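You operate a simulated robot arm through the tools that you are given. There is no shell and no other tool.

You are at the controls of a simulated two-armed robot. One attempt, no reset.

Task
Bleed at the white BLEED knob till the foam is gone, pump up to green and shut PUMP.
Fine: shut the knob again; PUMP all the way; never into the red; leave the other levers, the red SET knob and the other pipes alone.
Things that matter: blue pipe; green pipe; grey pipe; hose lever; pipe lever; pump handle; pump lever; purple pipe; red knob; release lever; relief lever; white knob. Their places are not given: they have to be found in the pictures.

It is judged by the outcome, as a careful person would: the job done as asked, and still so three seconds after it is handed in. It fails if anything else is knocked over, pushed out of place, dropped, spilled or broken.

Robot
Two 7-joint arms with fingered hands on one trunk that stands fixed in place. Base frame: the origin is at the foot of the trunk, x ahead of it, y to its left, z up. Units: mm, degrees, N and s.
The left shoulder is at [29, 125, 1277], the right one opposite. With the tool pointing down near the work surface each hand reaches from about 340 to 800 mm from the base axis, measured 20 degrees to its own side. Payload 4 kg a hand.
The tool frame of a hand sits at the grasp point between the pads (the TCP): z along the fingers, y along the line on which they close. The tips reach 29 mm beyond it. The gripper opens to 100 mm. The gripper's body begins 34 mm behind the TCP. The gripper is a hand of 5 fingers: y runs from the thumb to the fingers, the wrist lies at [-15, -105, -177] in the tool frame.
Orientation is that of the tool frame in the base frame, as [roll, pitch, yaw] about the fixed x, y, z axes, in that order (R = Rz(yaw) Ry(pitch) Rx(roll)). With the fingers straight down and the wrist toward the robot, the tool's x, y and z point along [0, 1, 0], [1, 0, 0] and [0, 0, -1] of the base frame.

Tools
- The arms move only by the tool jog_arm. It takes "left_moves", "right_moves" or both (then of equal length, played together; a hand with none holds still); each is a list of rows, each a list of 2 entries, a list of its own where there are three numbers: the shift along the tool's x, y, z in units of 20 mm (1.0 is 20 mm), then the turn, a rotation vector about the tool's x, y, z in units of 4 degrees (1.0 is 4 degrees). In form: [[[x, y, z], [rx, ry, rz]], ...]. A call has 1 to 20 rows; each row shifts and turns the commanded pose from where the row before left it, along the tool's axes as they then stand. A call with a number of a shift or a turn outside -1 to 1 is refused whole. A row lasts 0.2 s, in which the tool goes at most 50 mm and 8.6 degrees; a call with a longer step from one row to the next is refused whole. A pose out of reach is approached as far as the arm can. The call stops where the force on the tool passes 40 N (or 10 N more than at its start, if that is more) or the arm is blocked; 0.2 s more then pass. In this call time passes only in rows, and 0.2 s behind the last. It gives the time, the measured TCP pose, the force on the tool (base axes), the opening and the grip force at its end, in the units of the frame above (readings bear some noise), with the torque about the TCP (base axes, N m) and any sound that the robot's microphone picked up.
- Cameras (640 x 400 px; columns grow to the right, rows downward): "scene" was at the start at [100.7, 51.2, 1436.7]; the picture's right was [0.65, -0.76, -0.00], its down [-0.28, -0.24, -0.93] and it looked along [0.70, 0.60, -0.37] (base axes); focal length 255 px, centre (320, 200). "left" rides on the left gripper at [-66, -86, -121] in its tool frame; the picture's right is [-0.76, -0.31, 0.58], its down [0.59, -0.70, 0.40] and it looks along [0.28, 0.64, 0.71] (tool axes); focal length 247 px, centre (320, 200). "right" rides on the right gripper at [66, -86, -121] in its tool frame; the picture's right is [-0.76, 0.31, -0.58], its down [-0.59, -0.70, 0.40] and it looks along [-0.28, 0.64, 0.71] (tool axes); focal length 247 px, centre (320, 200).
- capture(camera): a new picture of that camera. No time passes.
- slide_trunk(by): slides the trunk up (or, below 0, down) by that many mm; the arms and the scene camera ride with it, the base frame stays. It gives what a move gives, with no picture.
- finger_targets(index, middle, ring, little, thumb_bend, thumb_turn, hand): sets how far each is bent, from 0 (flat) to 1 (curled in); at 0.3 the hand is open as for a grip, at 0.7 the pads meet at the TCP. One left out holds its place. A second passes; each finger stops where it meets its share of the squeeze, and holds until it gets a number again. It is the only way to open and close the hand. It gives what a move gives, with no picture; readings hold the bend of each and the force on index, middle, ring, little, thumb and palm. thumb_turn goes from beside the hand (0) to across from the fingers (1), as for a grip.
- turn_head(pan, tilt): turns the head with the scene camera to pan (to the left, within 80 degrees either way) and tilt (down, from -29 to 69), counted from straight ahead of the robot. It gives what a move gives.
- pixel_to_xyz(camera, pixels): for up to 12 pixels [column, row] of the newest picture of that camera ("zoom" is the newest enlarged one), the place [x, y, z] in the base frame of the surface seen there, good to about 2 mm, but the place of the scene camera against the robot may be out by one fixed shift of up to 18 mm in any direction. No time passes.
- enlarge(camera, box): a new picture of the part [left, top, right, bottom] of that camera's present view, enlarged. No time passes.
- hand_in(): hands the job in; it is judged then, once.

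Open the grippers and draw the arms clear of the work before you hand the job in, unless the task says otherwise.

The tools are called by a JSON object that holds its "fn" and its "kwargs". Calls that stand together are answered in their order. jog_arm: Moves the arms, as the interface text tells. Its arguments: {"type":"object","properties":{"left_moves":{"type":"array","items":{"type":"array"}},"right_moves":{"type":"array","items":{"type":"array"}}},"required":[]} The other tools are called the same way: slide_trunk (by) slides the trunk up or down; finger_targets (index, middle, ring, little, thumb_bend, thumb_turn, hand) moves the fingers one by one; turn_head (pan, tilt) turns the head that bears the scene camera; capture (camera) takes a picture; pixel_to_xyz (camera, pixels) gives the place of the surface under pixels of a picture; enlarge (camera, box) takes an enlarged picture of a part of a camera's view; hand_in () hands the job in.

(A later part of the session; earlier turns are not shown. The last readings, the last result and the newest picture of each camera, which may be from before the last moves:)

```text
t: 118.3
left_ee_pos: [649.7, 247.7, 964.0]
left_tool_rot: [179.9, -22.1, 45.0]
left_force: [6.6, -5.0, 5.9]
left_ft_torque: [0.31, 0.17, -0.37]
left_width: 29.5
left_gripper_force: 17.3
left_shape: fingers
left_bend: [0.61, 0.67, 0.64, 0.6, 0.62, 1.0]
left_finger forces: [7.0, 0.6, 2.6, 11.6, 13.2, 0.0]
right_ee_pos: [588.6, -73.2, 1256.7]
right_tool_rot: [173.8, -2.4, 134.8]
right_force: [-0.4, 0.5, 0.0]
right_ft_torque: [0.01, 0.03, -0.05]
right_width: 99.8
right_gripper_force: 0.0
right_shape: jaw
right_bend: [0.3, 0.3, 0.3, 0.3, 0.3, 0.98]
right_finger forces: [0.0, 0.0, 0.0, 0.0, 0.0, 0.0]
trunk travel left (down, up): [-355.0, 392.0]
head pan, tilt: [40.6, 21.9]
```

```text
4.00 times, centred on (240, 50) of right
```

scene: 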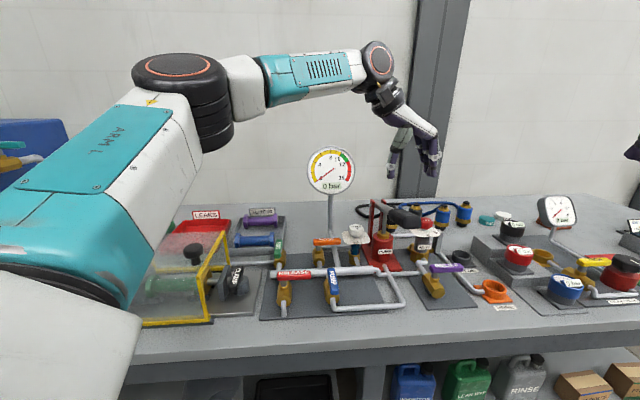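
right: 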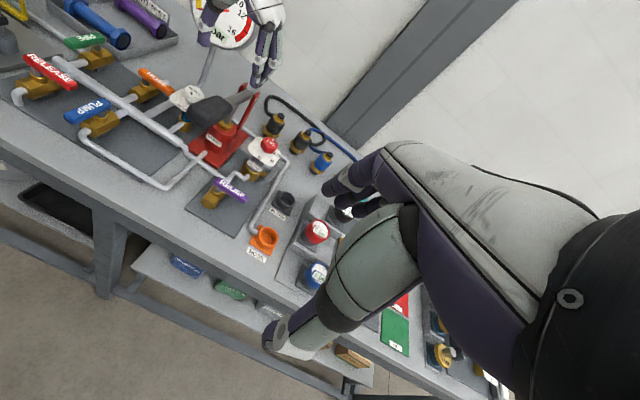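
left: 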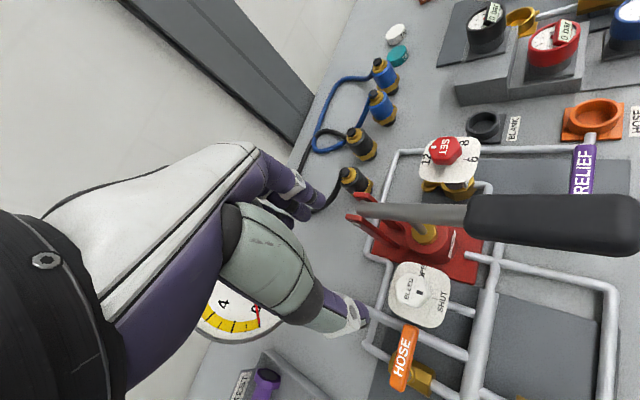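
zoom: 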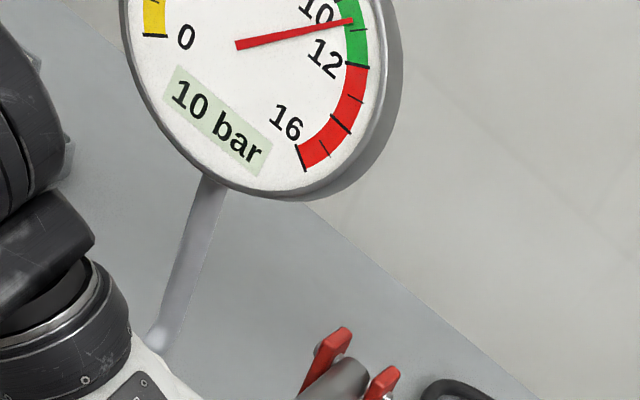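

Needle is in the green at about 10.7. I'll add a small 2.5° push toward the middle of the green band.

{"fn": "jog_arm", "kwargs": {"left_moves": [[[-0.072, 0, 0.336], [0, 0.5, 0]], [[-0.02, 0, 0.08], [0, 0.12, 0]]]}}

{"fn": "enlarge", "kwargs": {"camera": "right", "box": [160, 0, 320, 100]}}

```text
t: 118.9
left_ee_pos: [649.3, 248.8, 955.9]
left_tool_rot: [-179.9, -24.5, 45.0]
left_force: [7.3, -6.1, 5.1]
left_ft_torque: [0.3, 0.21, -0.34]
left_width: 29.4
left_gripper_force: 17.1
left_shape: fingers
left_bend: [0.61, 0.67, 0.64, 0.6, 0.62, 1.0]
left_finger forces: [7.2, 0.6, 2.7, 11.5, 12.4, 0.0]
right_ee_pos: [589.0, -72.4, 1255.4]
right_tool_rot: [173.8, -2.4, 134.8]
right_force: [0.7, -0.2, 0.1]
right_ft_torque: [-0.04, 0.0, 0.0]
right_width: 99.9
right_gripper_force: 0.1
right_shape: jaw
right_bend: [0.3, 0.3, 0.3, 0.3, 0.3, 0.98]
right_finger forces: [0.1, 0.0, 0.1, 0.0, 0.0, 0.0]
trunk travel left (down, up): [-355.0, 392.0]
head pan, tilt: [40.6, 21.9]
```

```text
4.00 times, centred on (240, 50) of right
```

zoom: 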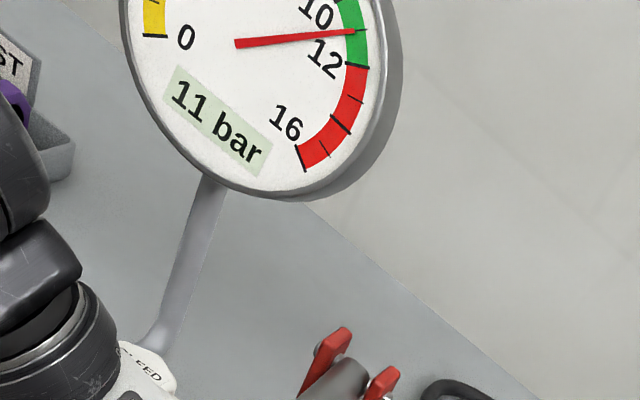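

Exactly 11 bar, mid-green. Before opening the hand at this low position I'll check the finger clearance to the RELIEF lever.

{"fn": "enlarge", "kwargs": {"camera": "right", "box": [140, 80, 300, 220]}}

{"fn": "enlarge", "kwargs": {"camera": "scene", "box": [370, 200, 480, 300]}}

{"fn": "capture", "kwargs": {"camera": "left"}}

```text
2.86 times, centred on (220, 150) of right
```

zoom: 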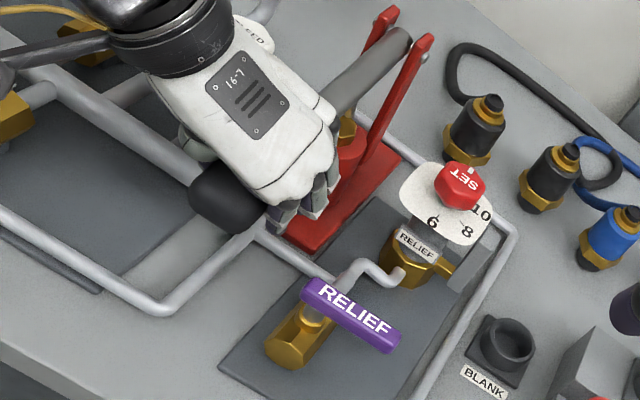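

```text
4.00 times, centred on (425, 250) of scene
```

zoom: 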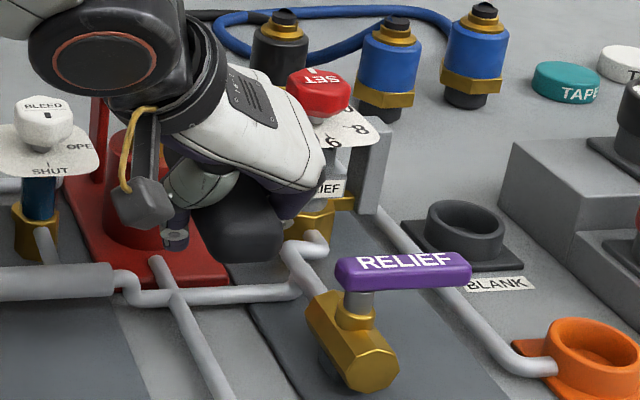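

```text
taken
```

left: 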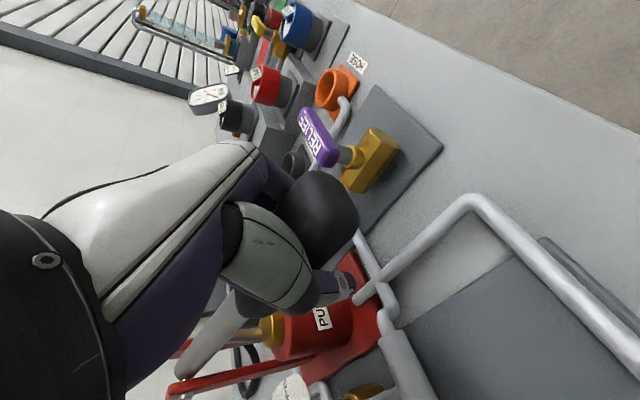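

There's a clear gap between the fingers and the RELIEF lever's end. I'll open the hand only moderately (0.46) and check the gauge holds.

{"fn": "finger_targets", "kwargs": {"hand": "left", "index": 0.46, "middle": 0.46, "ring": 0.46, "little": 0.46, "thumb_bend": 0.46}}

{"fn": "enlarge", "kwargs": {"camera": "right", "box": [140, 0, 300, 100]}}

{"fn": "enlarge", "kwargs": {"camera": "right", "box": [160, 100, 260, 200]}}

```text
t: 119.9
left_ee_pos: [648.7, 250.6, 955.8]
left_tool_rot: [180.0, -24.4, 44.9]
left_force: [-4.5, 5.3, 5.1]
left_ft_torque: [-0.19, -0.06, -0.15]
left_width: 61.3
left_gripper_force: 3.8
left_shape: fingers
left_bend: [0.46, 0.46, 0.46, 0.46, 0.46, 1.0]
left_finger forces: [0.0, 0.0, 0.0, 0.0, 7.4, 0.0]
right_ee_pos: [589.0, -72.7, 1256.5]
right_tool_rot: [173.7, -2.4, 134.8]
right_force: [0.0, 0.1, -0.5]
right_ft_torque: [0.02, -0.01, -0.03]
right_width: 99.8
right_gripper_force: 0.1
right_shape: jaw
right_bend: [0.3, 0.3, 0.3, 0.3, 0.3, 0.98]
right_finger forces: [0.1, 0.0, 0.0, 0.0, 0.0, 0.0]
trunk travel left (down, up): [-355.0, 392.0]
head pan, tilt: [40.6, 21.9]
```

```text
4.00 times, centred on (220, 50) of right
```

zoom: 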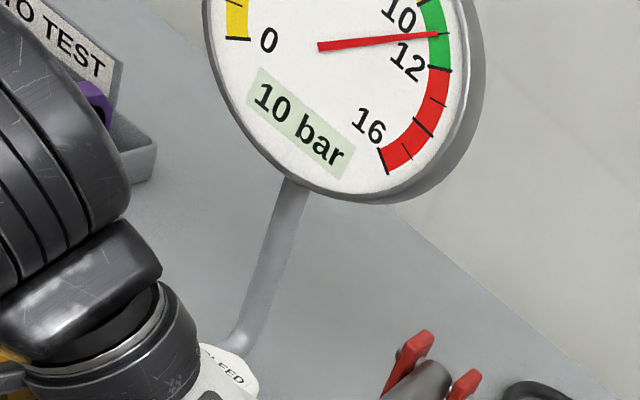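

```text
4.00 times, centred on (210, 150) of right
```

zoom: 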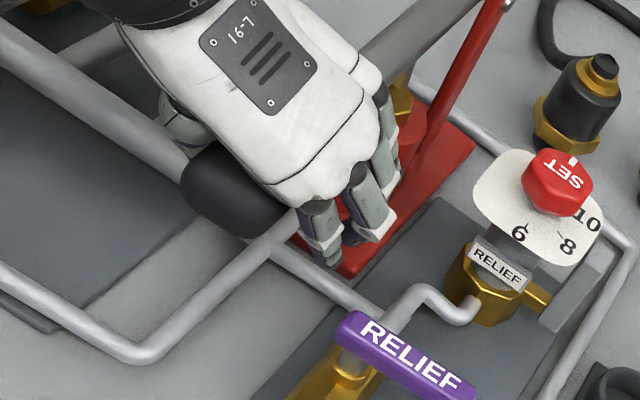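

The readout changed to 10 (needle still at the 11 tick) – maybe a slow leak-back. The thumb still touches with 7 N, so I'll open the thumb further and re-check the gauge for drift.

{"fn": "finger_targets", "kwargs": {"hand": "left", "thumb_bend": 0.34}}

{"fn": "enlarge", "kwargs": {"camera": "right", "box": [180, 0, 260, 50]}}

```text
t: 120.9
left_ee_pos: [649.8, 249.6, 956.3]
left_tool_rot: [-179.9, -24.5, 45.0]
left_force: [-2.0, 0.6, 4.4]
left_ft_torque: [-0.02, 0.13, -0.05]
left_width: 75.4
left_gripper_force: 1.6
left_shape: fingers
left_bend: [0.46, 0.46, 0.46, 0.46, 0.34, 0.98]
left_finger forces: [0.1, 0.0, 0.0, 0.0, 2.9, 0.0]
right_ee_pos: [588.1, -71.7, 1256.9]
right_tool_rot: [173.8, -2.3, 134.8]
right_force: [0.4, 0.0, 0.0]
right_ft_torque: [0.01, -0.01, -0.04]
right_width: 99.6
right_gripper_force: 0.1
right_shape: jaw
right_bend: [0.3, 0.3, 0.3, 0.3, 0.3, 0.98]
right_finger forces: [0.1, 0.1, 0.0, 0.0, 0.1, 0.0]
trunk travel left (down, up): [-355.0, 392.0]
head pan, tilt: [40.6, 21.9]
```

```text
8.00 times, centred on (220, 25) of right
```

zoom: 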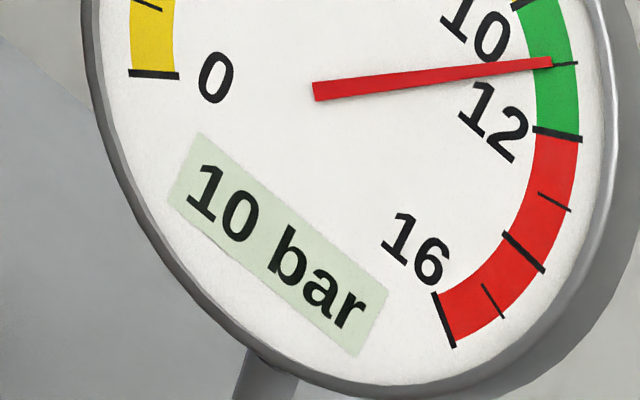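

Needle is steady at ~11. The residual contact pushes up on the hand, so I'll lift along the tool axis slowly and watch the force.

{"fn": "jog_arm", "kwargs": {"left_moves": [[[0, 0, -0.4], [0, 0, 0]], [[0, 0, -0.5], [0, 0, 0]], [[0, 0, -0.6], [0, 0, 0]]]}}

{"fn": "enlarge", "kwargs": {"camera": "right", "box": [140, 0, 300, 100]}}

{"fn": "enlarge", "kwargs": {"camera": "scene", "box": [350, 190, 460, 290]}}

```text
t: 121.7
left_ee_pos: [639.8, 240.6, 983.0]
left_tool_rot: [180.0, -24.5, 45.0]
left_force: [-0.7, 3.7, 2.0]
left_ft_torque: [-0.18, 0.08, -0.17]
left_width: 75.3
left_gripper_force: 1.3
left_shape: fingers
left_bend: [0.46, 0.46, 0.46, 0.46, 0.34, 0.99]
left_finger forces: [0.0, 0.0, 0.0, 0.0, 4.0, 0.0]
right_ee_pos: [588.1, -71.2, 1257.3]
right_tool_rot: [173.6, -2.3, 134.8]
right_force: [-0.3, -0.5, -0.5]
right_ft_torque: [0.01, 0.04, 0.0]
right_width: 99.8
right_gripper_force: 0.1
right_shape: jaw
right_bend: [0.3, 0.3, 0.3, 0.3, 0.3, 0.98]
right_finger forces: [0.1, 0.0, 0.0, 0.0, 0.1, 0.1]
trunk travel left (down, up): [-355.0, 392.0]
head pan, tilt: [40.6, 21.9]
```

```text
4.00 times, centred on (220, 50) of right
```

zoom: 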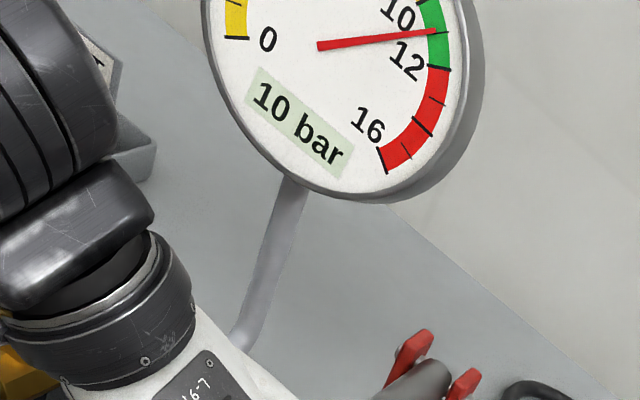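

```text
4.00 times, centred on (405, 240) of scene
```

zoom: 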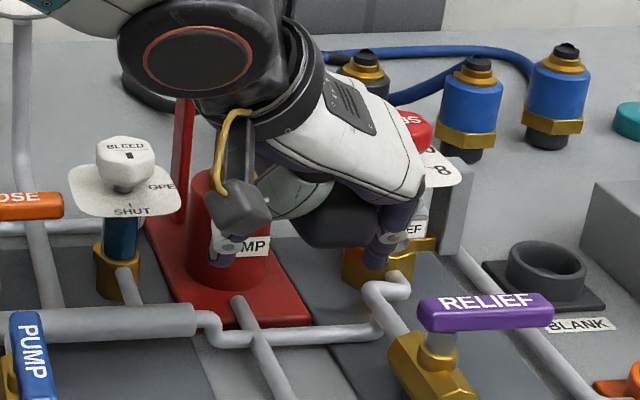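

The thumb still rubs the grip's left side (4 N). I'll shift the hand 4 mm left and continue lifting.

{"fn": "jog_arm", "kwargs": {"left_moves": [[[0, -0.25, 0], [0, 0, 0]], [[0, 0, -0.8], [0, 0, 0]], [[0, 0, -1], [0, 0, 0]], [[0, 0, -1], [0, 0, 0]]]}}

{"fn": "enlarge", "kwargs": {"camera": "right", "box": [140, 0, 300, 100]}}

{"fn": "enlarge", "kwargs": {"camera": "scene", "box": [350, 190, 460, 290]}}

```text
t: 122.7
left_ee_pos: [618.4, 226.7, 1032.5]
left_tool_rot: [-179.9, -24.4, 45.0]
left_force: [0.3, 0.4, 0.0]
left_ft_torque: [-0.01, -0.02, 0.01]
left_width: 74.9
left_gripper_force: 0.0
left_shape: fingers
left_bend: [0.46, 0.46, 0.46, 0.46, 0.34, 0.98]
left_finger forces: [0.1, 0.1, 0.0, 0.0, 0.0, 0.0]
right_ee_pos: [588.3, -72.4, 1256.3]
right_tool_rot: [173.8, -2.3, 134.8]
right_force: [0.8, -0.4, 0.6]
right_ft_torque: [0.01, -0.01, 0.05]
right_width: 99.7
right_gripper_force: 0.1
right_shape: jaw
right_bend: [0.3, 0.3, 0.3, 0.3, 0.3, 0.98]
right_finger forces: [0.0, 0.0, 0.1, 0.0, 0.1, 0.0]
trunk travel left (down, up): [-355.0, 392.0]
head pan, tilt: [40.6, 21.9]
```

```text
4.00 times, centred on (220, 50) of right
```

zoom: 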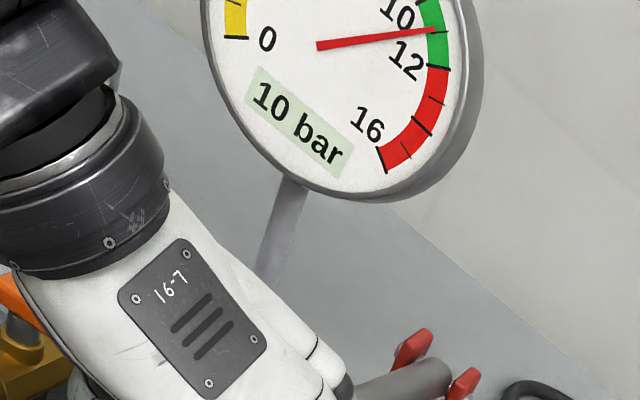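

```text
4.00 times, centred on (405, 240) of scene
```

zoom: 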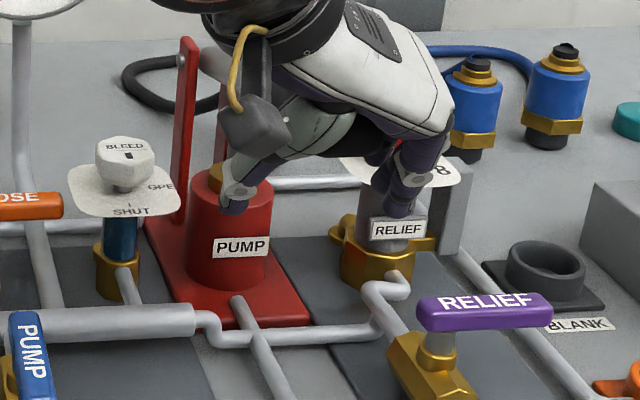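

Forces are zero now; pressure holds near 11. I'll lift further and level the hand, then check where the handle rests.

{"fn": "jog_arm", "kwargs": {"left_moves": [[[0, 0, -1], [0, 0, 0]], [[0, 0, -1], [0, 0, 0]], [[0, 0, -1], [0, -1, 0]], [[0, 0, -1], [0, -1, 0]], [[0, 0, -1], [0, -1, 0]], [[0, 0, -1], [0, -1, 0]], [[0, 0, 0], [0, -1, 0]], [[0, 0, 0], [0, -1, 0]], [[0, 0, 0], [0, -0.12, 0]]]}}

{"fn": "capture", "kwargs": {"camera": "scene"}}

{"fn": "enlarge", "kwargs": {"camera": "scene", "box": [280, 130, 470, 310]}}

{"fn": "capture", "kwargs": {"camera": "left"}}

```text
t: 124.7
left_ee_pos: [590.4, 196.2, 1146.0]
left_tool_rot: [-179.9, 0.1, 44.9]
left_force: [0.1, 0.9, 0.3]
left_ft_torque: [0.0, 0.01, -0.01]
left_width: 74.7
left_gripper_force: 0.2
left_shape: fingers
left_bend: [0.46, 0.46, 0.46, 0.46, 0.34, 0.98]
left_finger forces: [0.1, 0.1, 0.0, 0.0, 0.0, 0.0]
right_ee_pos: [587.9, -72.0, 1254.9]
right_tool_rot: [173.7, -2.3, 134.7]
right_force: [0.2, -0.3, -0.2]
right_ft_torque: [0.02, -0.01, -0.01]
right_width: 99.8
right_gripper_force: 0.0
right_shape: jaw
right_bend: [0.3, 0.3, 0.3, 0.3, 0.3, 0.98]
right_finger forces: [0.0, 0.0, 0.0, 0.0, 0.0, 0.0]
trunk travel left (down, up): [-355.0, 392.0]
head pan, tilt: [40.6, 21.9]
```

```text
taken
```

scene: 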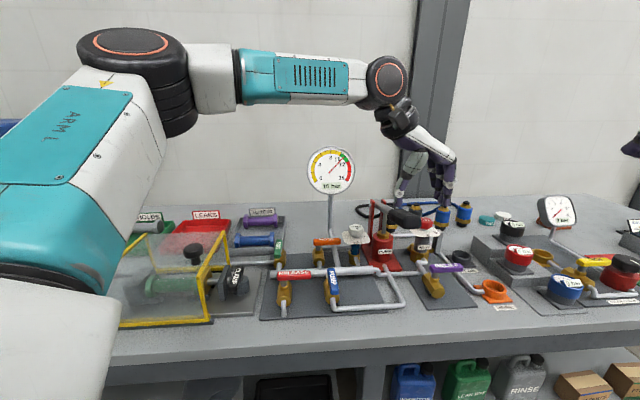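

```text
2.22 times, centred on (375, 220) of scene
```

zoom: 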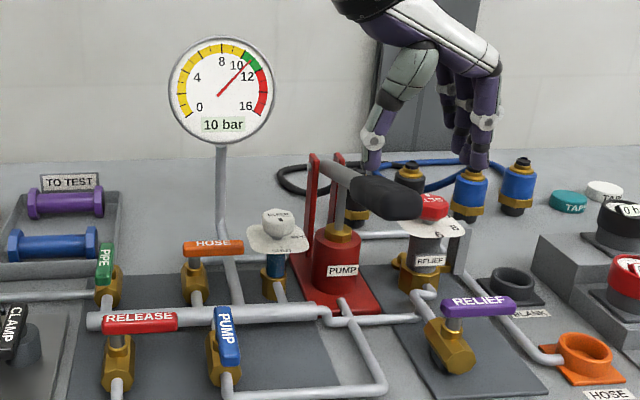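

```text
taken
```

left: 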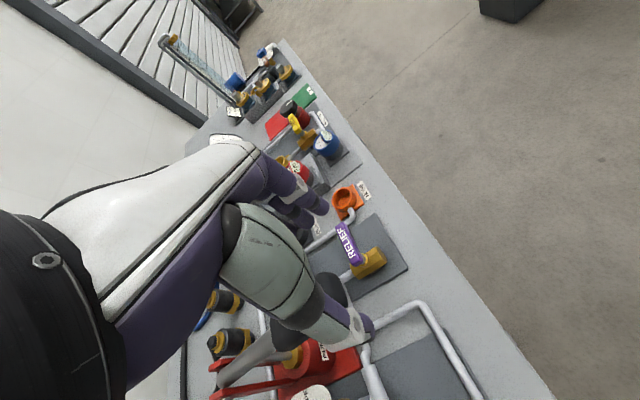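

The handle sprang back to the top and the gauge needle is in the green (~10.9). Now the PUMP lever: I'll check heights of nearby things (cage, RELEASE, clamp) in the scene view for clearance.

{"fn": "pixel_to_xyz", "kwargs": {"camera": "scene", "pixels": [[235, 240], [228, 268], [213, 320], [195, 250], [238, 282], [335, 287], [335, 275], [336, 301], [295, 274], [277, 275], [310, 272], [335, 330]]}}

{"fn": "enlarge", "kwargs": {"camera": "scene", "box": [260, 250, 370, 330]}}

```text
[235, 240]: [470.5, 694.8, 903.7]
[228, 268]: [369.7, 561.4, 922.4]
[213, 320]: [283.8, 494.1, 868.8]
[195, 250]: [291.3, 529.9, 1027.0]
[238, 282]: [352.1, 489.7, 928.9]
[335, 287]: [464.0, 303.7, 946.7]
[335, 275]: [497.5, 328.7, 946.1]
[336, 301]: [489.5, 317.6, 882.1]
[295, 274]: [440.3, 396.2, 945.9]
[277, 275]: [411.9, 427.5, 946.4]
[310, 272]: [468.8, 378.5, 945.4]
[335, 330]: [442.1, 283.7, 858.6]
```

```text
5.00 times, centred on (315, 290) of scene
```

zoom: 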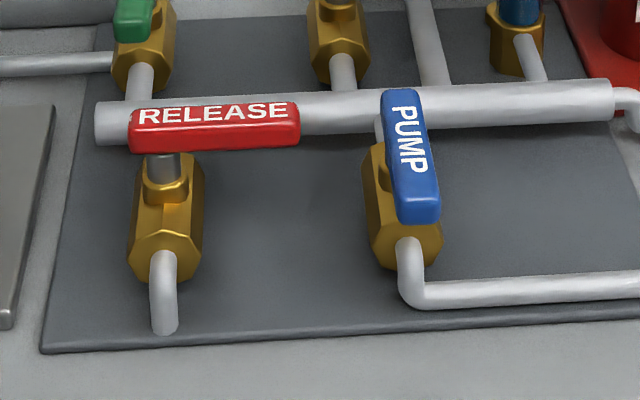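

PUMP lever end and RELEASE lever are well separated. I'll check where the left forearm and elbow currently are, to keep them off the cage and its black knob (z≈1020).

{"fn": "pixel_to_xyz", "kwargs": {"camera": "scene", "pixels": [[130, 45], [180, 120], [210, 80], [300, 80], [385, 80], [90, 150], [130, 130], [60, 240], [50, 350]]}}

{"fn": "enlarge", "kwargs": {"camera": "scene", "box": [300, 140, 360, 200]}}

```text
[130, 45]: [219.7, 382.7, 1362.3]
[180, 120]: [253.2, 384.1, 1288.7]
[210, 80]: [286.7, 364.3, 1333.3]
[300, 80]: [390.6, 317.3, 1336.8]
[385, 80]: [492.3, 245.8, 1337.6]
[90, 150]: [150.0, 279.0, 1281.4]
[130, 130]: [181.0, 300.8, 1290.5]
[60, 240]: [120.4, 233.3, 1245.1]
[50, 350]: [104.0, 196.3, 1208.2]
```

```text
6.67 times, centred on (330, 170) of scene
```

zoom: 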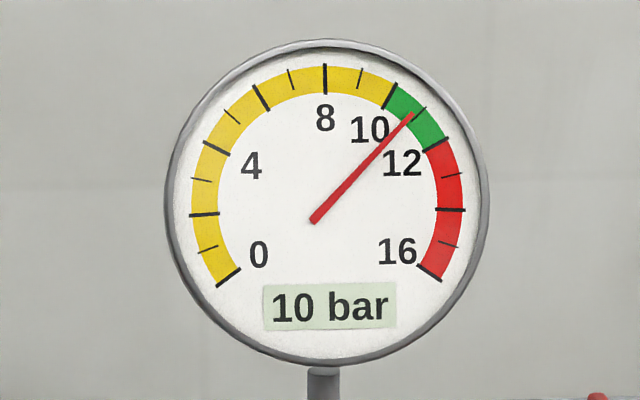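

Gauge steady at ~10.9. The elbow is high and clear of the cage. I'll move the left hand over the PUMP lever's outer end at z≈1060.

{"fn": "jog_arm", "kwargs": {"left_moves": [[[0.057, -0.855, 0], [0, 0, 0]], [[0.057, -0.855, 0], [0, 0, 0]], [[0.057, -0.855, 0.5], [0, 0, 0]], [[0.057, -0.855, 0.5], [0, 0, 0]], [[0.057, -0.855, 0.5], [0, 0, 0]], [[0.057, -0.855, 0.5], [0, 0, 0]], [[0.057, -0.855, 0.5], [0, 0, 0]], [[0.057, -0.855, 0.6], [0, 0, 0]], [[0.057, -0.855, 0.6], [0, 0, 0]], [[0.057, -0.855, 0.6], [0, 0, 0]]]}}

{"fn": "capture", "kwargs": {"camera": "left"}}

{"fn": "capture", "kwargs": {"camera": "scene"}}

{"fn": "capture", "kwargs": {"camera": "right"}}

```text
t: 126.9
left_ee_pos: [478.2, 327.0, 1057.9]
left_tool_rot: [180.0, 0.0, 45.0]
left_force: [-0.2, 0.1, 0.5]
left_ft_torque: [-0.01, 0.01, 0.02]
left_width: 75.3
left_gripper_force: 0.1
left_shape: fingers
left_bend: [0.46, 0.46, 0.46, 0.46, 0.34, 0.98]
left_finger forces: [0.0, 0.0, 0.0, 0.1, 0.0, 0.1]
right_ee_pos: [588.2, -73.0, 1256.6]
right_tool_rot: [173.7, -2.4, 134.7]
right_force: [-0.1, 0.4, 0.3]
right_ft_torque: [-0.02, 0.05, 0.03]
right_width: 100.2
right_gripper_force: 0.1
right_shape: jaw
right_bend: [0.3, 0.3, 0.3, 0.3, 0.3, 0.98]
right_finger forces: [0.0, 0.0, 0.0, 0.0, 0.0, 0.0]
trunk travel left (down, up): [-355.0, 392.0]
head pan, tilt: [40.6, 21.9]
```

```text
taken
```

left: 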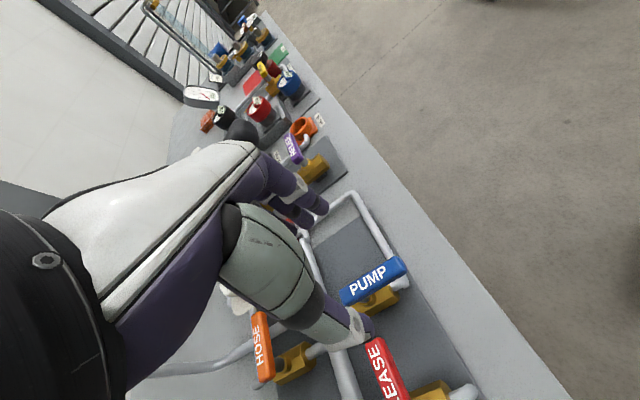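

```text
taken
```

scene: 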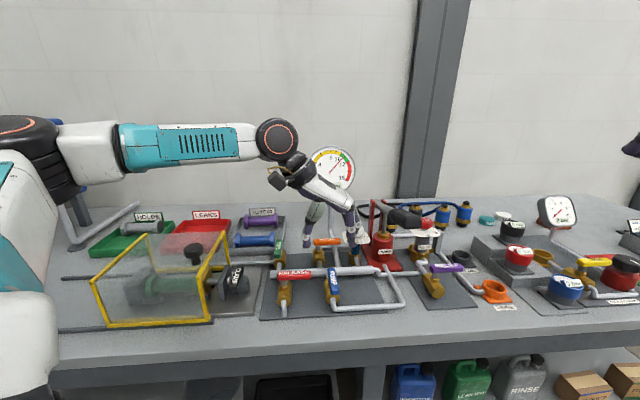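

```text
taken
```

right: 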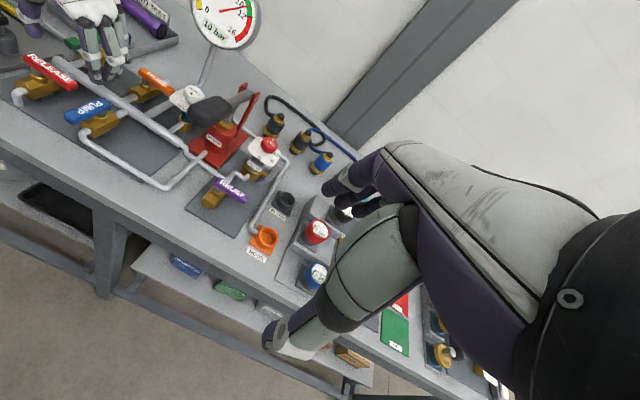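

I'll zoom in with the left camera on the PUMP lever and measure its edges from here.

{"fn": "enlarge", "kwargs": {"camera": "left", "box": [320, 235, 430, 335]}}

{"fn": "pixel_to_xyz", "kwargs": {"camera": "left", "pixels": [[405, 262], [398, 258], [404, 270], [345, 290], [347, 303], [370, 271], [374, 285], [378, 278], [372, 340], [365, 347], [350, 297]]}}

```text
4.00 times, centred on (375, 285) of left
```

zoom: 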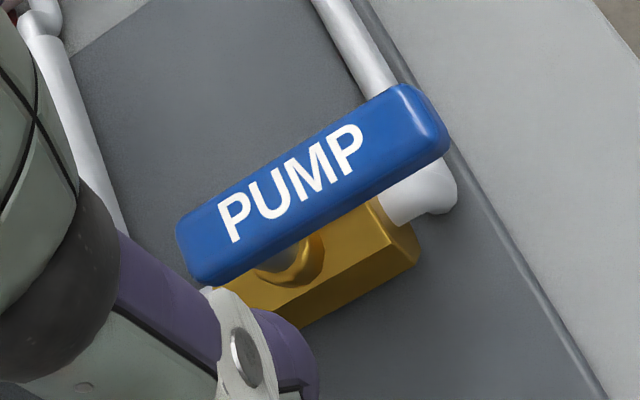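

```text
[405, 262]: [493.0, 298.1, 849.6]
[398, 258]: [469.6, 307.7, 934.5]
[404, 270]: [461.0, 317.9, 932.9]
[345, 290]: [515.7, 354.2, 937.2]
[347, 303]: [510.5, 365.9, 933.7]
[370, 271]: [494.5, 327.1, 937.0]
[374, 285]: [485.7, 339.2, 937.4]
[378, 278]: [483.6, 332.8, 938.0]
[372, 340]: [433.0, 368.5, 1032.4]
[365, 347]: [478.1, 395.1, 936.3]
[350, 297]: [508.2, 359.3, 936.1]
```

Lever centreline is confirmed: stem ≈(503,350), outer end ≈(465,313), top z=937. I'll set the opening to ~60 mm and descend to z≈975 first.

{"fn": "finger_targets", "kwargs": {"hand": "left", "index": 0.46, "middle": 0.46, "ring": 0.42, "little": 0.42, "thumb_bend": 0.46}}

{"fn": "jog_arm", "kwargs": {"left_moves": [[[-0.1, 0.05, 0.5], [0, 0, 0]], [[0, 0, 0.9], [0, 0, 0]], [[0, 0, 0.9], [0, 0, 0]], [[0, 0, 0.9], [0, 0, 0]], [[0, 0, 0.9], [0, 0, 0]], [[0, 0, 0], [0, 0, 0]]]}}

{"fn": "enlarge", "kwargs": {"camera": "left", "box": [240, 180, 440, 360]}}

{"fn": "enlarge", "kwargs": {"camera": "scene", "box": [260, 190, 400, 330]}}

```text
t: 127.9
left_ee_pos: [478.3, 326.1, 1057.5]
left_tool_rot: [-180.0, 0.0, 45.0]
left_force: [-0.5, 0.6, 0.1]
left_ft_torque: [0.01, -0.01, -0.01]
left_width: 60.4
left_gripper_force: 0.0
left_shape: fingers
left_bend: [0.46, 0.46, 0.42, 0.42, 0.46, 0.99]
left_finger forces: [0.0, 0.0, 0.1, 0.0, 0.0, 0.0]
right_ee_pos: [588.6, -71.7, 1257.4]
right_tool_rot: [173.7, -2.2, 134.7]
right_force: [0.0, -0.2, -0.3]
right_ft_torque: [-0.03, 0.02, -0.02]
right_width: 99.9
right_gripper_force: 0.1
right_shape: jaw
right_bend: [0.3, 0.3, 0.3, 0.3, 0.3, 0.98]
right_finger forces: [0.0, 0.1, 0.0, 0.1, 0.0, 0.0]
trunk travel left (down, up): [-355.0, 392.0]
head pan, tilt: [40.6, 21.9]
```

```text
t: 129.3
left_ee_pos: [475.6, 323.5, 978.5]
left_tool_rot: [179.9, 0.0, 45.0]
left_force: [-0.5, -0.5, 0.4]
left_ft_torque: [0.0, 0.02, -0.01]
left_width: 60.2
left_gripper_force: 0.2
left_shape: fingers
left_bend: [0.46, 0.46, 0.42, 0.42, 0.46, 0.99]
left_finger forces: [0.0, 0.0, 0.0, 0.1, 0.0, 0.0]
right_ee_pos: [589.1, -71.8, 1256.5]
right_tool_rot: [173.8, -2.3, 134.7]
right_force: [0.3, -0.3, -0.1]
right_ft_torque: [-0.02, 0.02, 0.01]
right_width: 99.6
right_gripper_force: 0.0
right_shape: jaw
right_bend: [0.3, 0.3, 0.3, 0.3, 0.3, 0.98]
right_finger forces: [0.1, 0.0, 0.0, 0.0, 0.0, 0.2]
trunk travel left (down, up): [-355.0, 392.0]
head pan, tilt: [40.6, 21.9]
```

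```text
2.22 times, centred on (340, 270) of left
```

zoom: 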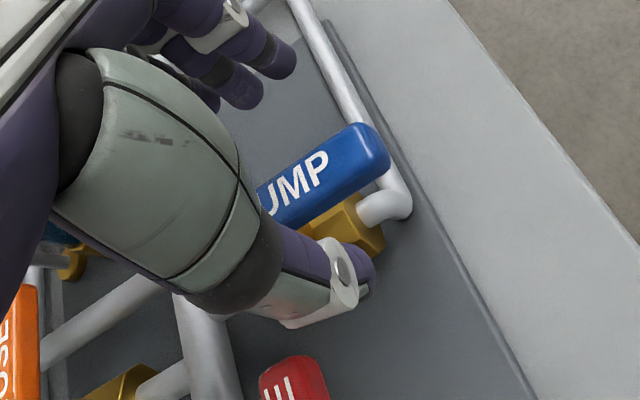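

```text
2.86 times, centred on (330, 260) of scene
```

zoom: 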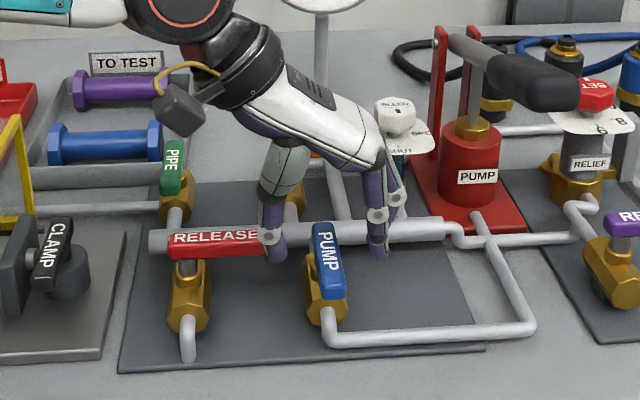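

The thumb is near the RELEASE lever's end in plan view, so I'll narrow the opening to ~40 mm before descending the last 30 mm.

{"fn": "finger_targets", "kwargs": {"hand": "left", "index": 0.52, "middle": 0.54, "ring": 0.46, "little": 0.44, "thumb_bend": 0.54}}

{"fn": "jog_arm", "kwargs": {"left_moves": [[[0, 0, 0.5], [0, 0, 0]], [[0, 0, 0.5], [0, 0, 0]], [[0, 0, 0.5], [0, 0, 0]], [[0, 0, 0], [0, 0, 0]]]}}

{"fn": "enlarge", "kwargs": {"camera": "left", "box": [240, 180, 440, 360]}}

{"fn": "enlarge", "kwargs": {"camera": "scene", "box": [280, 220, 380, 310]}}

{"fn": "enlarge", "kwargs": {"camera": "right", "box": [0, 0, 280, 180]}}

```text
t: 130.3
left_ee_pos: [475.6, 323.5, 978.8]
left_tool_rot: [-180.0, 0.0, 45.0]
left_force: [0.0, -0.5, 0.3]
left_ft_torque: [-0.01, -0.02, -0.02]
left_width: 43.2
left_gripper_force: 0.1
left_shape: fingers
left_bend: [0.52, 0.54, 0.46, 0.44, 0.54, 1.0]
left_finger forces: [0.1, 0.0, 0.0, 0.0, 0.1, 0.0]
right_ee_pos: [588.4, -72.7, 1255.6]
right_tool_rot: [173.8, -2.2, 134.8]
right_force: [0.5, -0.4, 0.1]
right_ft_torque: [0.0, -0.01, -0.01]
right_width: 99.9
right_gripper_force: 0.1
right_shape: jaw
right_bend: [0.3, 0.3, 0.3, 0.3, 0.3, 0.98]
right_finger forces: [0.0, 0.1, 0.0, 0.0, 0.0, 0.1]
trunk travel left (down, up): [-355.0, 392.0]
head pan, tilt: [40.6, 21.9]
```

```text
t: 131.3
left_ee_pos: [475.7, 323.8, 948.7]
left_tool_rot: [180.0, 0.0, 45.0]
left_force: [-0.4, 0.4, -0.2]
left_ft_torque: [-0.01, -0.03, -0.03]
left_width: 42.8
left_gripper_force: 0.1
left_shape: fingers
left_bend: [0.52, 0.54, 0.46, 0.44, 0.54, 1.0]
left_finger forces: [0.0, 0.1, 0.0, 0.0, 0.1, 0.0]
right_ee_pos: [588.7, -71.7, 1257.2]
right_tool_rot: [173.8, -2.3, 134.8]
right_force: [0.0, 0.5, -0.3]
right_ft_torque: [0.01, -0.01, 0.04]
right_width: 99.8
right_gripper_force: 0.1
right_shape: jaw
right_bend: [0.3, 0.3, 0.3, 0.3, 0.3, 0.98]
right_finger forces: [0.1, 0.1, 0.0, 0.0, 0.0, 0.0]
trunk travel left (down, up): [-355.0, 392.0]
head pan, tilt: [40.6, 21.9]
```

```text
2.22 times, centred on (340, 270) of left
```

zoom: 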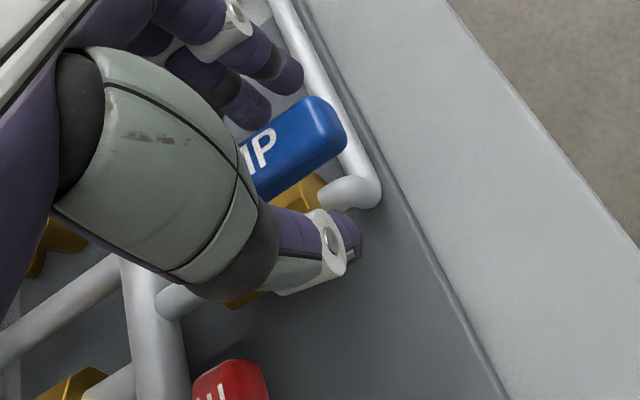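

```text
4.44 times, centred on (330, 265) of scene
```

zoom: 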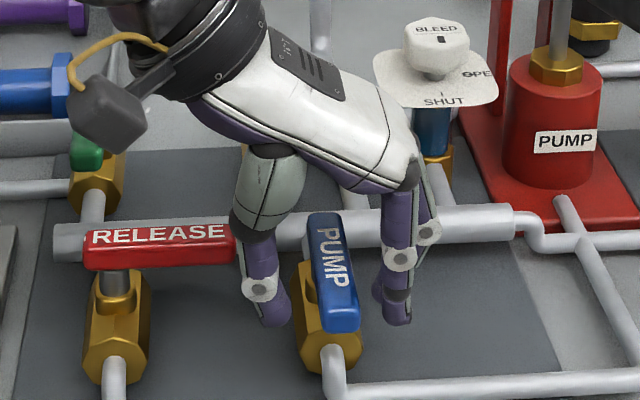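

```text
2.22 times, centred on (140, 90) of right
```

zoom: 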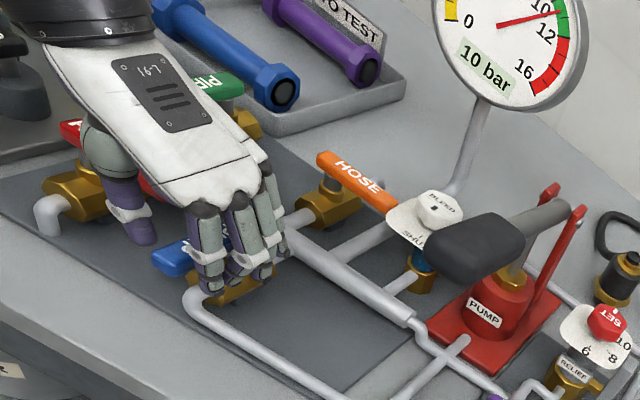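

Thumb is left and fingers right of the PUMP lever. I'll close lightly on it, then start swinging it counterclockwise (outer end toward the right) around its stem.

{"fn": "finger_targets", "kwargs": {"hand": "left", "index": 0.62, "middle": 0.66, "thumb_bend": 0.66}}

{"fn": "jog_arm", "kwargs": {"left_moves": [[[0.005, 0.1325, 0], [0, 0, -1]], [[0.005, 0.1325, 0], [0, 0, -1]], [[0.005, 0.1325, 0], [0, 0, -1]]]}}

{"fn": "enlarge", "kwargs": {"camera": "scene", "box": [280, 220, 380, 310]}}

{"fn": "enlarge", "kwargs": {"camera": "right", "box": [0, 0, 280, 180]}}

```text
t: 132.3
left_ee_pos: [477.5, 323.1, 948.0]
left_tool_rot: [-180.0, 0.0, 45.0]
left_force: [0.4, -1.6, -0.1]
left_ft_torque: [-0.03, -0.03, -0.04]
left_width: 18.2
left_gripper_force: 2.0
left_shape: fingers
left_bend: [0.62, 0.63, 0.46, 0.44, 0.65, 1.0]
left_finger forces: [0.5, 2.5, 0.0, 0.0, 0.9, 0.1]
right_ee_pos: [588.0, -72.4, 1257.0]
right_tool_rot: [173.8, -2.5, 134.7]
right_force: [-0.7, -0.1, -0.3]
right_ft_torque: [0.03, 0.03, -0.01]
right_width: 99.7
right_gripper_force: 0.1
right_shape: jaw
right_bend: [0.3, 0.3, 0.3, 0.3, 0.3, 0.98]
right_finger forces: [0.1, 0.0, 0.1, 0.0, 0.0, 0.0]
trunk travel left (down, up): [-355.0, 392.0]
head pan, tilt: [40.6, 21.9]
```

```text
t: 133.1
left_ee_pos: [480.6, 319.2, 948.6]
left_tool_rot: [-180.0, 0.0, 57.1]
left_force: [-0.6, -2.1, 0.5]
left_ft_torque: [-0.03, 0.0, -0.05]
left_width: 18.9
left_gripper_force: 2.3
left_shape: fingers
left_bend: [0.62, 0.64, 0.46, 0.44, 0.64, 1.0]
left_finger forces: [0.1, 2.3, 0.1, 0.0, 2.2, 0.1]
right_ee_pos: [589.5, -71.6, 1256.9]
right_tool_rot: [173.8, -2.3, 134.8]
right_force: [-0.1, -0.1, -0.5]
right_ft_torque: [0.01, 0.01, 0.02]
right_width: 100.0
right_gripper_force: 0.0
right_shape: jaw
right_bend: [0.3, 0.3, 0.3, 0.3, 0.3, 0.98]
right_finger forces: [0.0, 0.0, 0.0, 0.1, 0.1, 0.1]
trunk travel left (down, up): [-355.0, 392.0]
head pan, tilt: [40.6, 21.9]
```

```text
4.44 times, centred on (330, 265) of scene
```

zoom: 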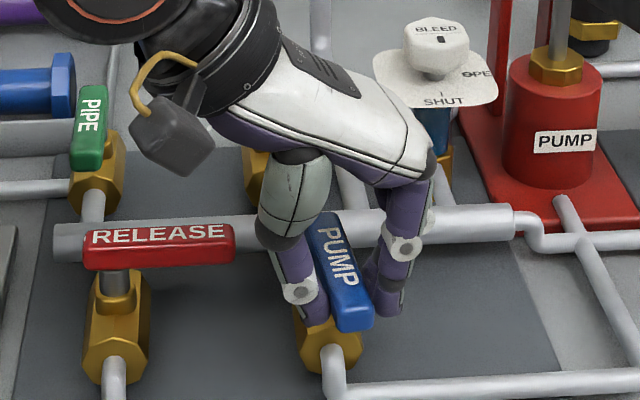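

```text
2.22 times, centred on (140, 90) of right
```

zoom: 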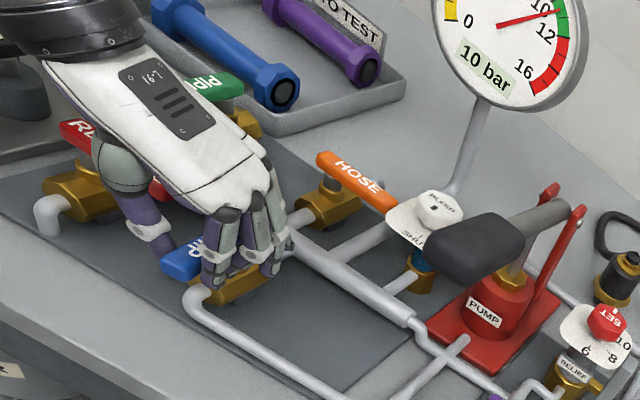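

The lever is turning freely in this direction. Continuing the swing another 40°.

{"fn": "jog_arm", "kwargs": {"left_moves": [[[0.005, 0.1325, 0], [0, 0, -1]], [[0.005, 0.1325, 0], [0, 0, -1]], [[0.005, 0.1325, 0], [0, 0, -1]], [[0.005, 0.1325, 0], [0, 0, -1]], [[0.005, 0.1325, 0], [0, 0, -1]], [[0.005, 0.1325, 0], [0, 0, -1]], [[0.005, 0.1325, 0], [0, 0, -1]], [[0.005, 0.1325, 0], [0, 0, -1]], [[0.005, 0.1325, 0], [0, 0, -1]], [[0.005, 0.1325, 0], [0, 0, -1]]]}}

{"fn": "enlarge", "kwargs": {"camera": "scene", "box": [280, 220, 380, 310]}}

{"fn": "enlarge", "kwargs": {"camera": "right", "box": [0, 0, 280, 180]}}

```text
t: 135.3
left_ee_pos: [508.5, 311.7, 949.9]
left_tool_rot: [-180.0, 0.0, 97.1]
left_force: [1.0, -3.7, -0.6]
left_ft_torque: [-0.12, -0.04, -0.1]
left_width: 19.6
left_gripper_force: 2.5
left_shape: fingers
left_bend: [0.62, 0.63, 0.46, 0.44, 0.64, 1.0]
left_finger forces: [0.0, 3.2, 0.1, 0.0, 2.1, 0.1]
right_ee_pos: [588.5, -72.2, 1255.6]
right_tool_rot: [173.9, -2.5, 134.8]
right_force: [0.3, 0.1, 0.1]
right_ft_torque: [0.0, -0.01, -0.02]
right_width: 99.9
right_gripper_force: 0.0
right_shape: jaw
right_bend: [0.3, 0.3, 0.3, 0.3, 0.3, 0.98]
right_finger forces: [0.0, 0.0, 0.0, 0.0, 0.0, 0.0]
trunk travel left (down, up): [-355.0, 392.0]
head pan, tilt: [40.6, 21.9]
```

```text
4.44 times, centred on (330, 265) of scene
```

zoom: 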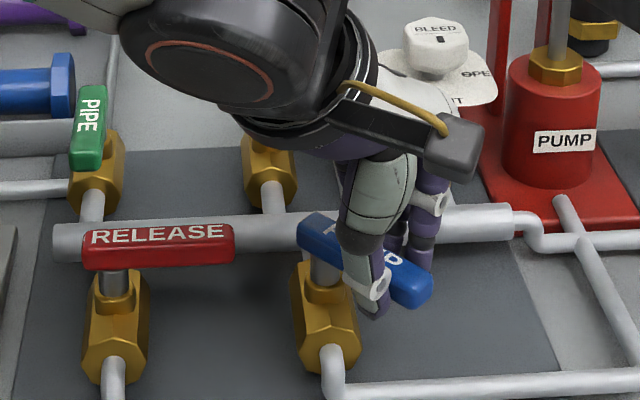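

```text
2.22 times, centred on (140, 90) of right
```

zoom: 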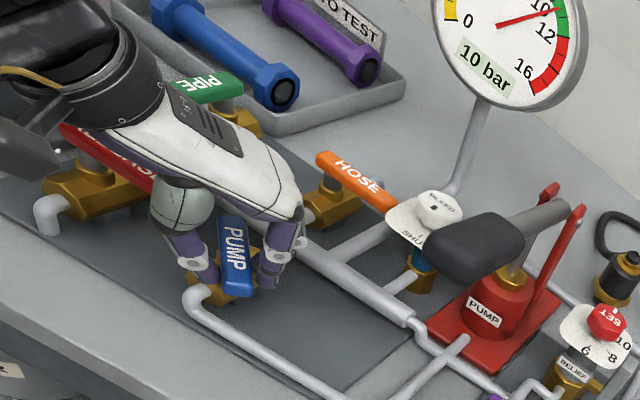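

Lever is past halfway, pressure unchanged. Continuing 36° more.

{"fn": "jog_arm", "kwargs": {"left_moves": [[[0.005, 0.1325, 0], [0, 0, -1]], [[0.005, 0.1325, 0], [0, 0, -1]], [[0.005, 0.1325, 0], [0, 0, -1]], [[0.005, 0.1325, 0], [0, 0, -1]], [[0.005, 0.1325, 0], [0, 0, -1]], [[0.005, 0.1325, 0], [0, 0, -1]], [[0.005, 0.1325, 0], [0, 0, -1]], [[0.005, 0.1325, 0], [0, 0, -1]], [[0.005, 0.1325, 0], [0, 0, -1]]]}}

{"fn": "enlarge", "kwargs": {"camera": "scene", "box": [280, 220, 380, 310]}}

{"fn": "enlarge", "kwargs": {"camera": "right", "box": [0, 0, 280, 180]}}

```text
t: 137.3
left_ee_pos: [530.5, 322.5, 948.2]
left_tool_rot: [179.9, 0.0, 133.2]
left_force: [2.9, -1.6, -0.9]
left_ft_torque: [-0.04, -0.06, -0.07]
left_width: 18.7
left_gripper_force: 2.6
left_shape: fingers
left_bend: [0.62, 0.63, 0.46, 0.44, 0.64, 1.0]
left_finger forces: [0.0, 3.2, 0.0, 0.1, 1.5, 0.0]
right_ee_pos: [589.2, -72.7, 1256.4]
right_tool_rot: [173.8, -2.5, 134.7]
right_force: [0.6, -0.9, -0.4]
right_ft_torque: [-0.01, 0.06, 0.02]
right_width: 99.8
right_gripper_force: 0.1
right_shape: jaw
right_bend: [0.3, 0.3, 0.3, 0.3, 0.3, 0.98]
right_finger forces: [0.1, 0.0, 0.0, 0.0, 0.0, 0.0]
trunk travel left (down, up): [-355.0, 392.0]
head pan, tilt: [40.6, 21.9]
```

```text
4.44 times, centred on (330, 265) of scene
```

zoom: 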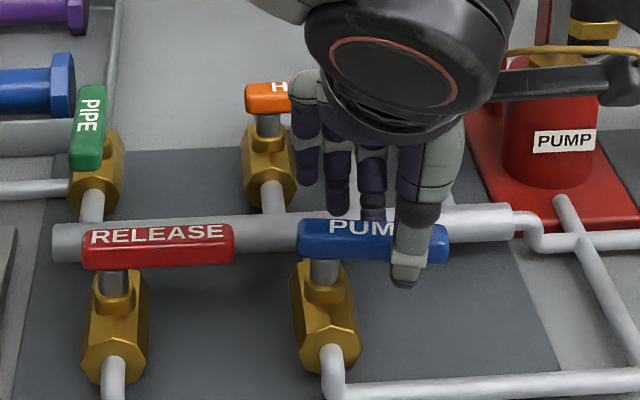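

```text
2.22 times, centred on (140, 90) of right
```

zoom: 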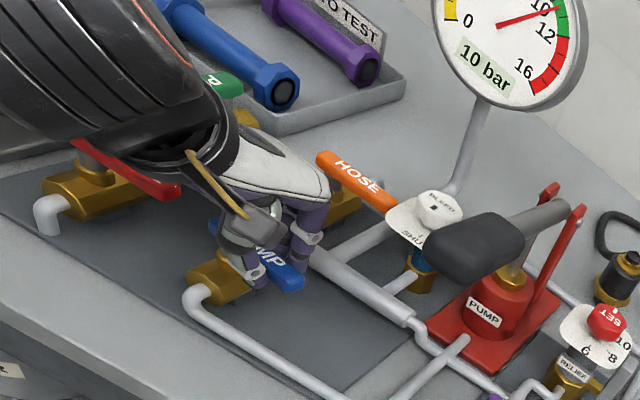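

The PUMP lever is now parallel to the shut RELEASE lever (~88°). I'll push a few more degrees to seat it at its stop.

{"fn": "jog_arm", "kwargs": {"left_moves": [[[0.0025, 0.066, 0], [0, 0, -0.5]], [[0.0025, 0.066, 0], [0, 0, -0.5]], [[0.0025, 0.066, 0], [0, 0, -0.5]], [[0.0025, 0.066, 0], [0, 0, -0.5]]]}}

{"fn": "enlarge", "kwargs": {"camera": "scene", "box": [280, 220, 380, 310]}}

{"fn": "enlarge", "kwargs": {"camera": "left", "box": [240, 180, 440, 360]}}

```text
t: 138.3
left_ee_pos: [533.0, 327.6, 948.8]
left_tool_rot: [179.9, 0.0, 141.1]
left_force: [4.7, -0.6, -0.2]
left_ft_torque: [-0.02, -0.1, -0.05]
left_width: 18.5
left_gripper_force: 2.7
left_shape: fingers
left_bend: [0.62, 0.63, 0.46, 0.44, 0.65, 1.0]
left_finger forces: [0.1, 3.9, 0.0, 0.0, 1.3, 0.0]
right_ee_pos: [589.3, -70.8, 1255.7]
right_tool_rot: [173.8, -2.4, 134.9]
right_force: [0.1, 0.0, -0.1]
right_ft_torque: [0.02, 0.04, -0.01]
right_width: 99.7
right_gripper_force: 0.1
right_shape: jaw
right_bend: [0.3, 0.3, 0.3, 0.3, 0.3, 0.98]
right_finger forces: [0.0, 0.0, 0.1, 0.0, 0.0, 0.1]
trunk travel left (down, up): [-355.0, 392.0]
head pan, tilt: [40.6, 21.9]
```

```text
4.44 times, centred on (330, 265) of scene
```

zoom: 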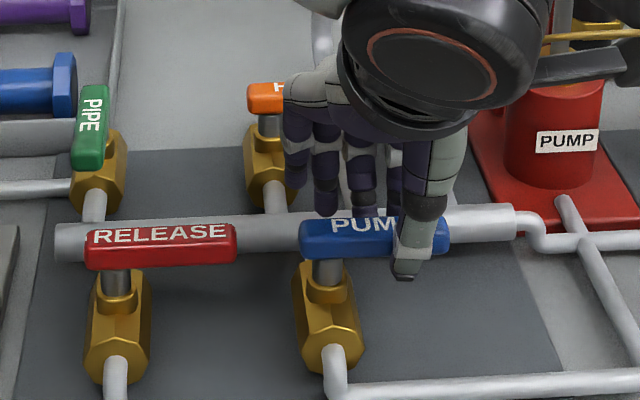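

```text
2.22 times, centred on (340, 270) of left
```

zoom: 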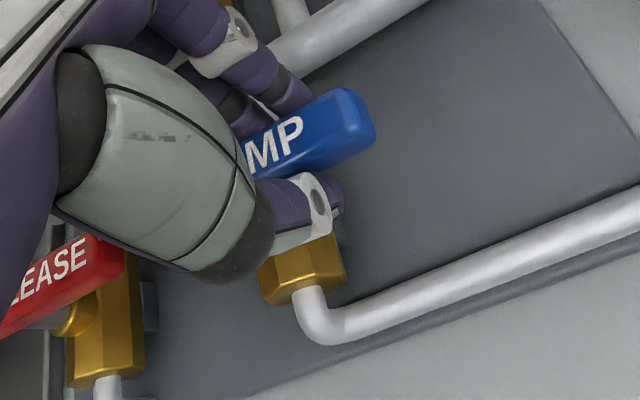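

I'll measure the PUMP lever's present direction against RELEASE's to see how far it has turned.

{"fn": "pixel_to_xyz", "kwargs": {"camera": "zoom", "pixels": [[350, 100], [365, 135], [260, 165], [300, 105], [100, 240], [120, 265], [20, 275], [20, 320]]}}

{"fn": "enlarge", "kwargs": {"camera": "scene", "box": [295, 255, 385, 295]}}

{"fn": "pixel_to_xyz", "kwargs": {"camera": "zoom", "pixels": [[130, 110], [130, 140], [460, 110], [460, 140], [200, 115], [330, 110]]}}

```text
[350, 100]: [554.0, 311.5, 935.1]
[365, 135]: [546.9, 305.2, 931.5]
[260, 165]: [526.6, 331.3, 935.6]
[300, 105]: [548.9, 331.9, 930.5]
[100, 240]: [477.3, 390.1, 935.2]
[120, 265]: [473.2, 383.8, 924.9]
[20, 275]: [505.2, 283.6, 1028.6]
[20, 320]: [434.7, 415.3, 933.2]
```

```text
7.11 times, centred on (340, 275) of scene
```

zoom: 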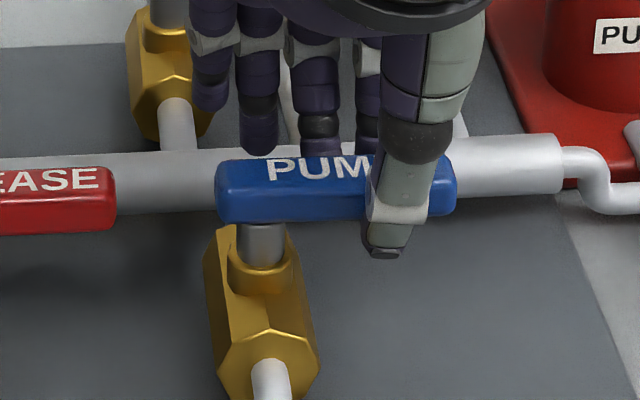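

```text
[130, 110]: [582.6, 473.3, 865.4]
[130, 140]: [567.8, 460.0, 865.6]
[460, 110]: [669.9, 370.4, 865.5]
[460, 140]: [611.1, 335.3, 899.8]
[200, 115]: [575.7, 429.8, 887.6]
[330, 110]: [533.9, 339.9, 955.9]
```

I'll sample the lever faces in this last zoom to compute its heading.

{"fn": "pixel_to_xyz", "kwargs": {"camera": "zoom", "pixels": [[228, 172], [350, 168], [445, 168], [228, 205], [300, 205], [350, 205], [445, 203], [262, 245], [20, 210], [105, 207], [20, 175], [105, 178]]}}

```text
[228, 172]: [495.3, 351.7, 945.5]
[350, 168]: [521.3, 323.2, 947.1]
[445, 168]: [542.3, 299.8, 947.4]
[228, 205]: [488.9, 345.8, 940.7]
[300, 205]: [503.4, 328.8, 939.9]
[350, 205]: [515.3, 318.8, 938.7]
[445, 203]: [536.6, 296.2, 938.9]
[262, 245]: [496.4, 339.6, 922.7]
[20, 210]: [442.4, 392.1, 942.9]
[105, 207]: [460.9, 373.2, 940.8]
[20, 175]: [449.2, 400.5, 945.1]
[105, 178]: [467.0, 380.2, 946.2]
```

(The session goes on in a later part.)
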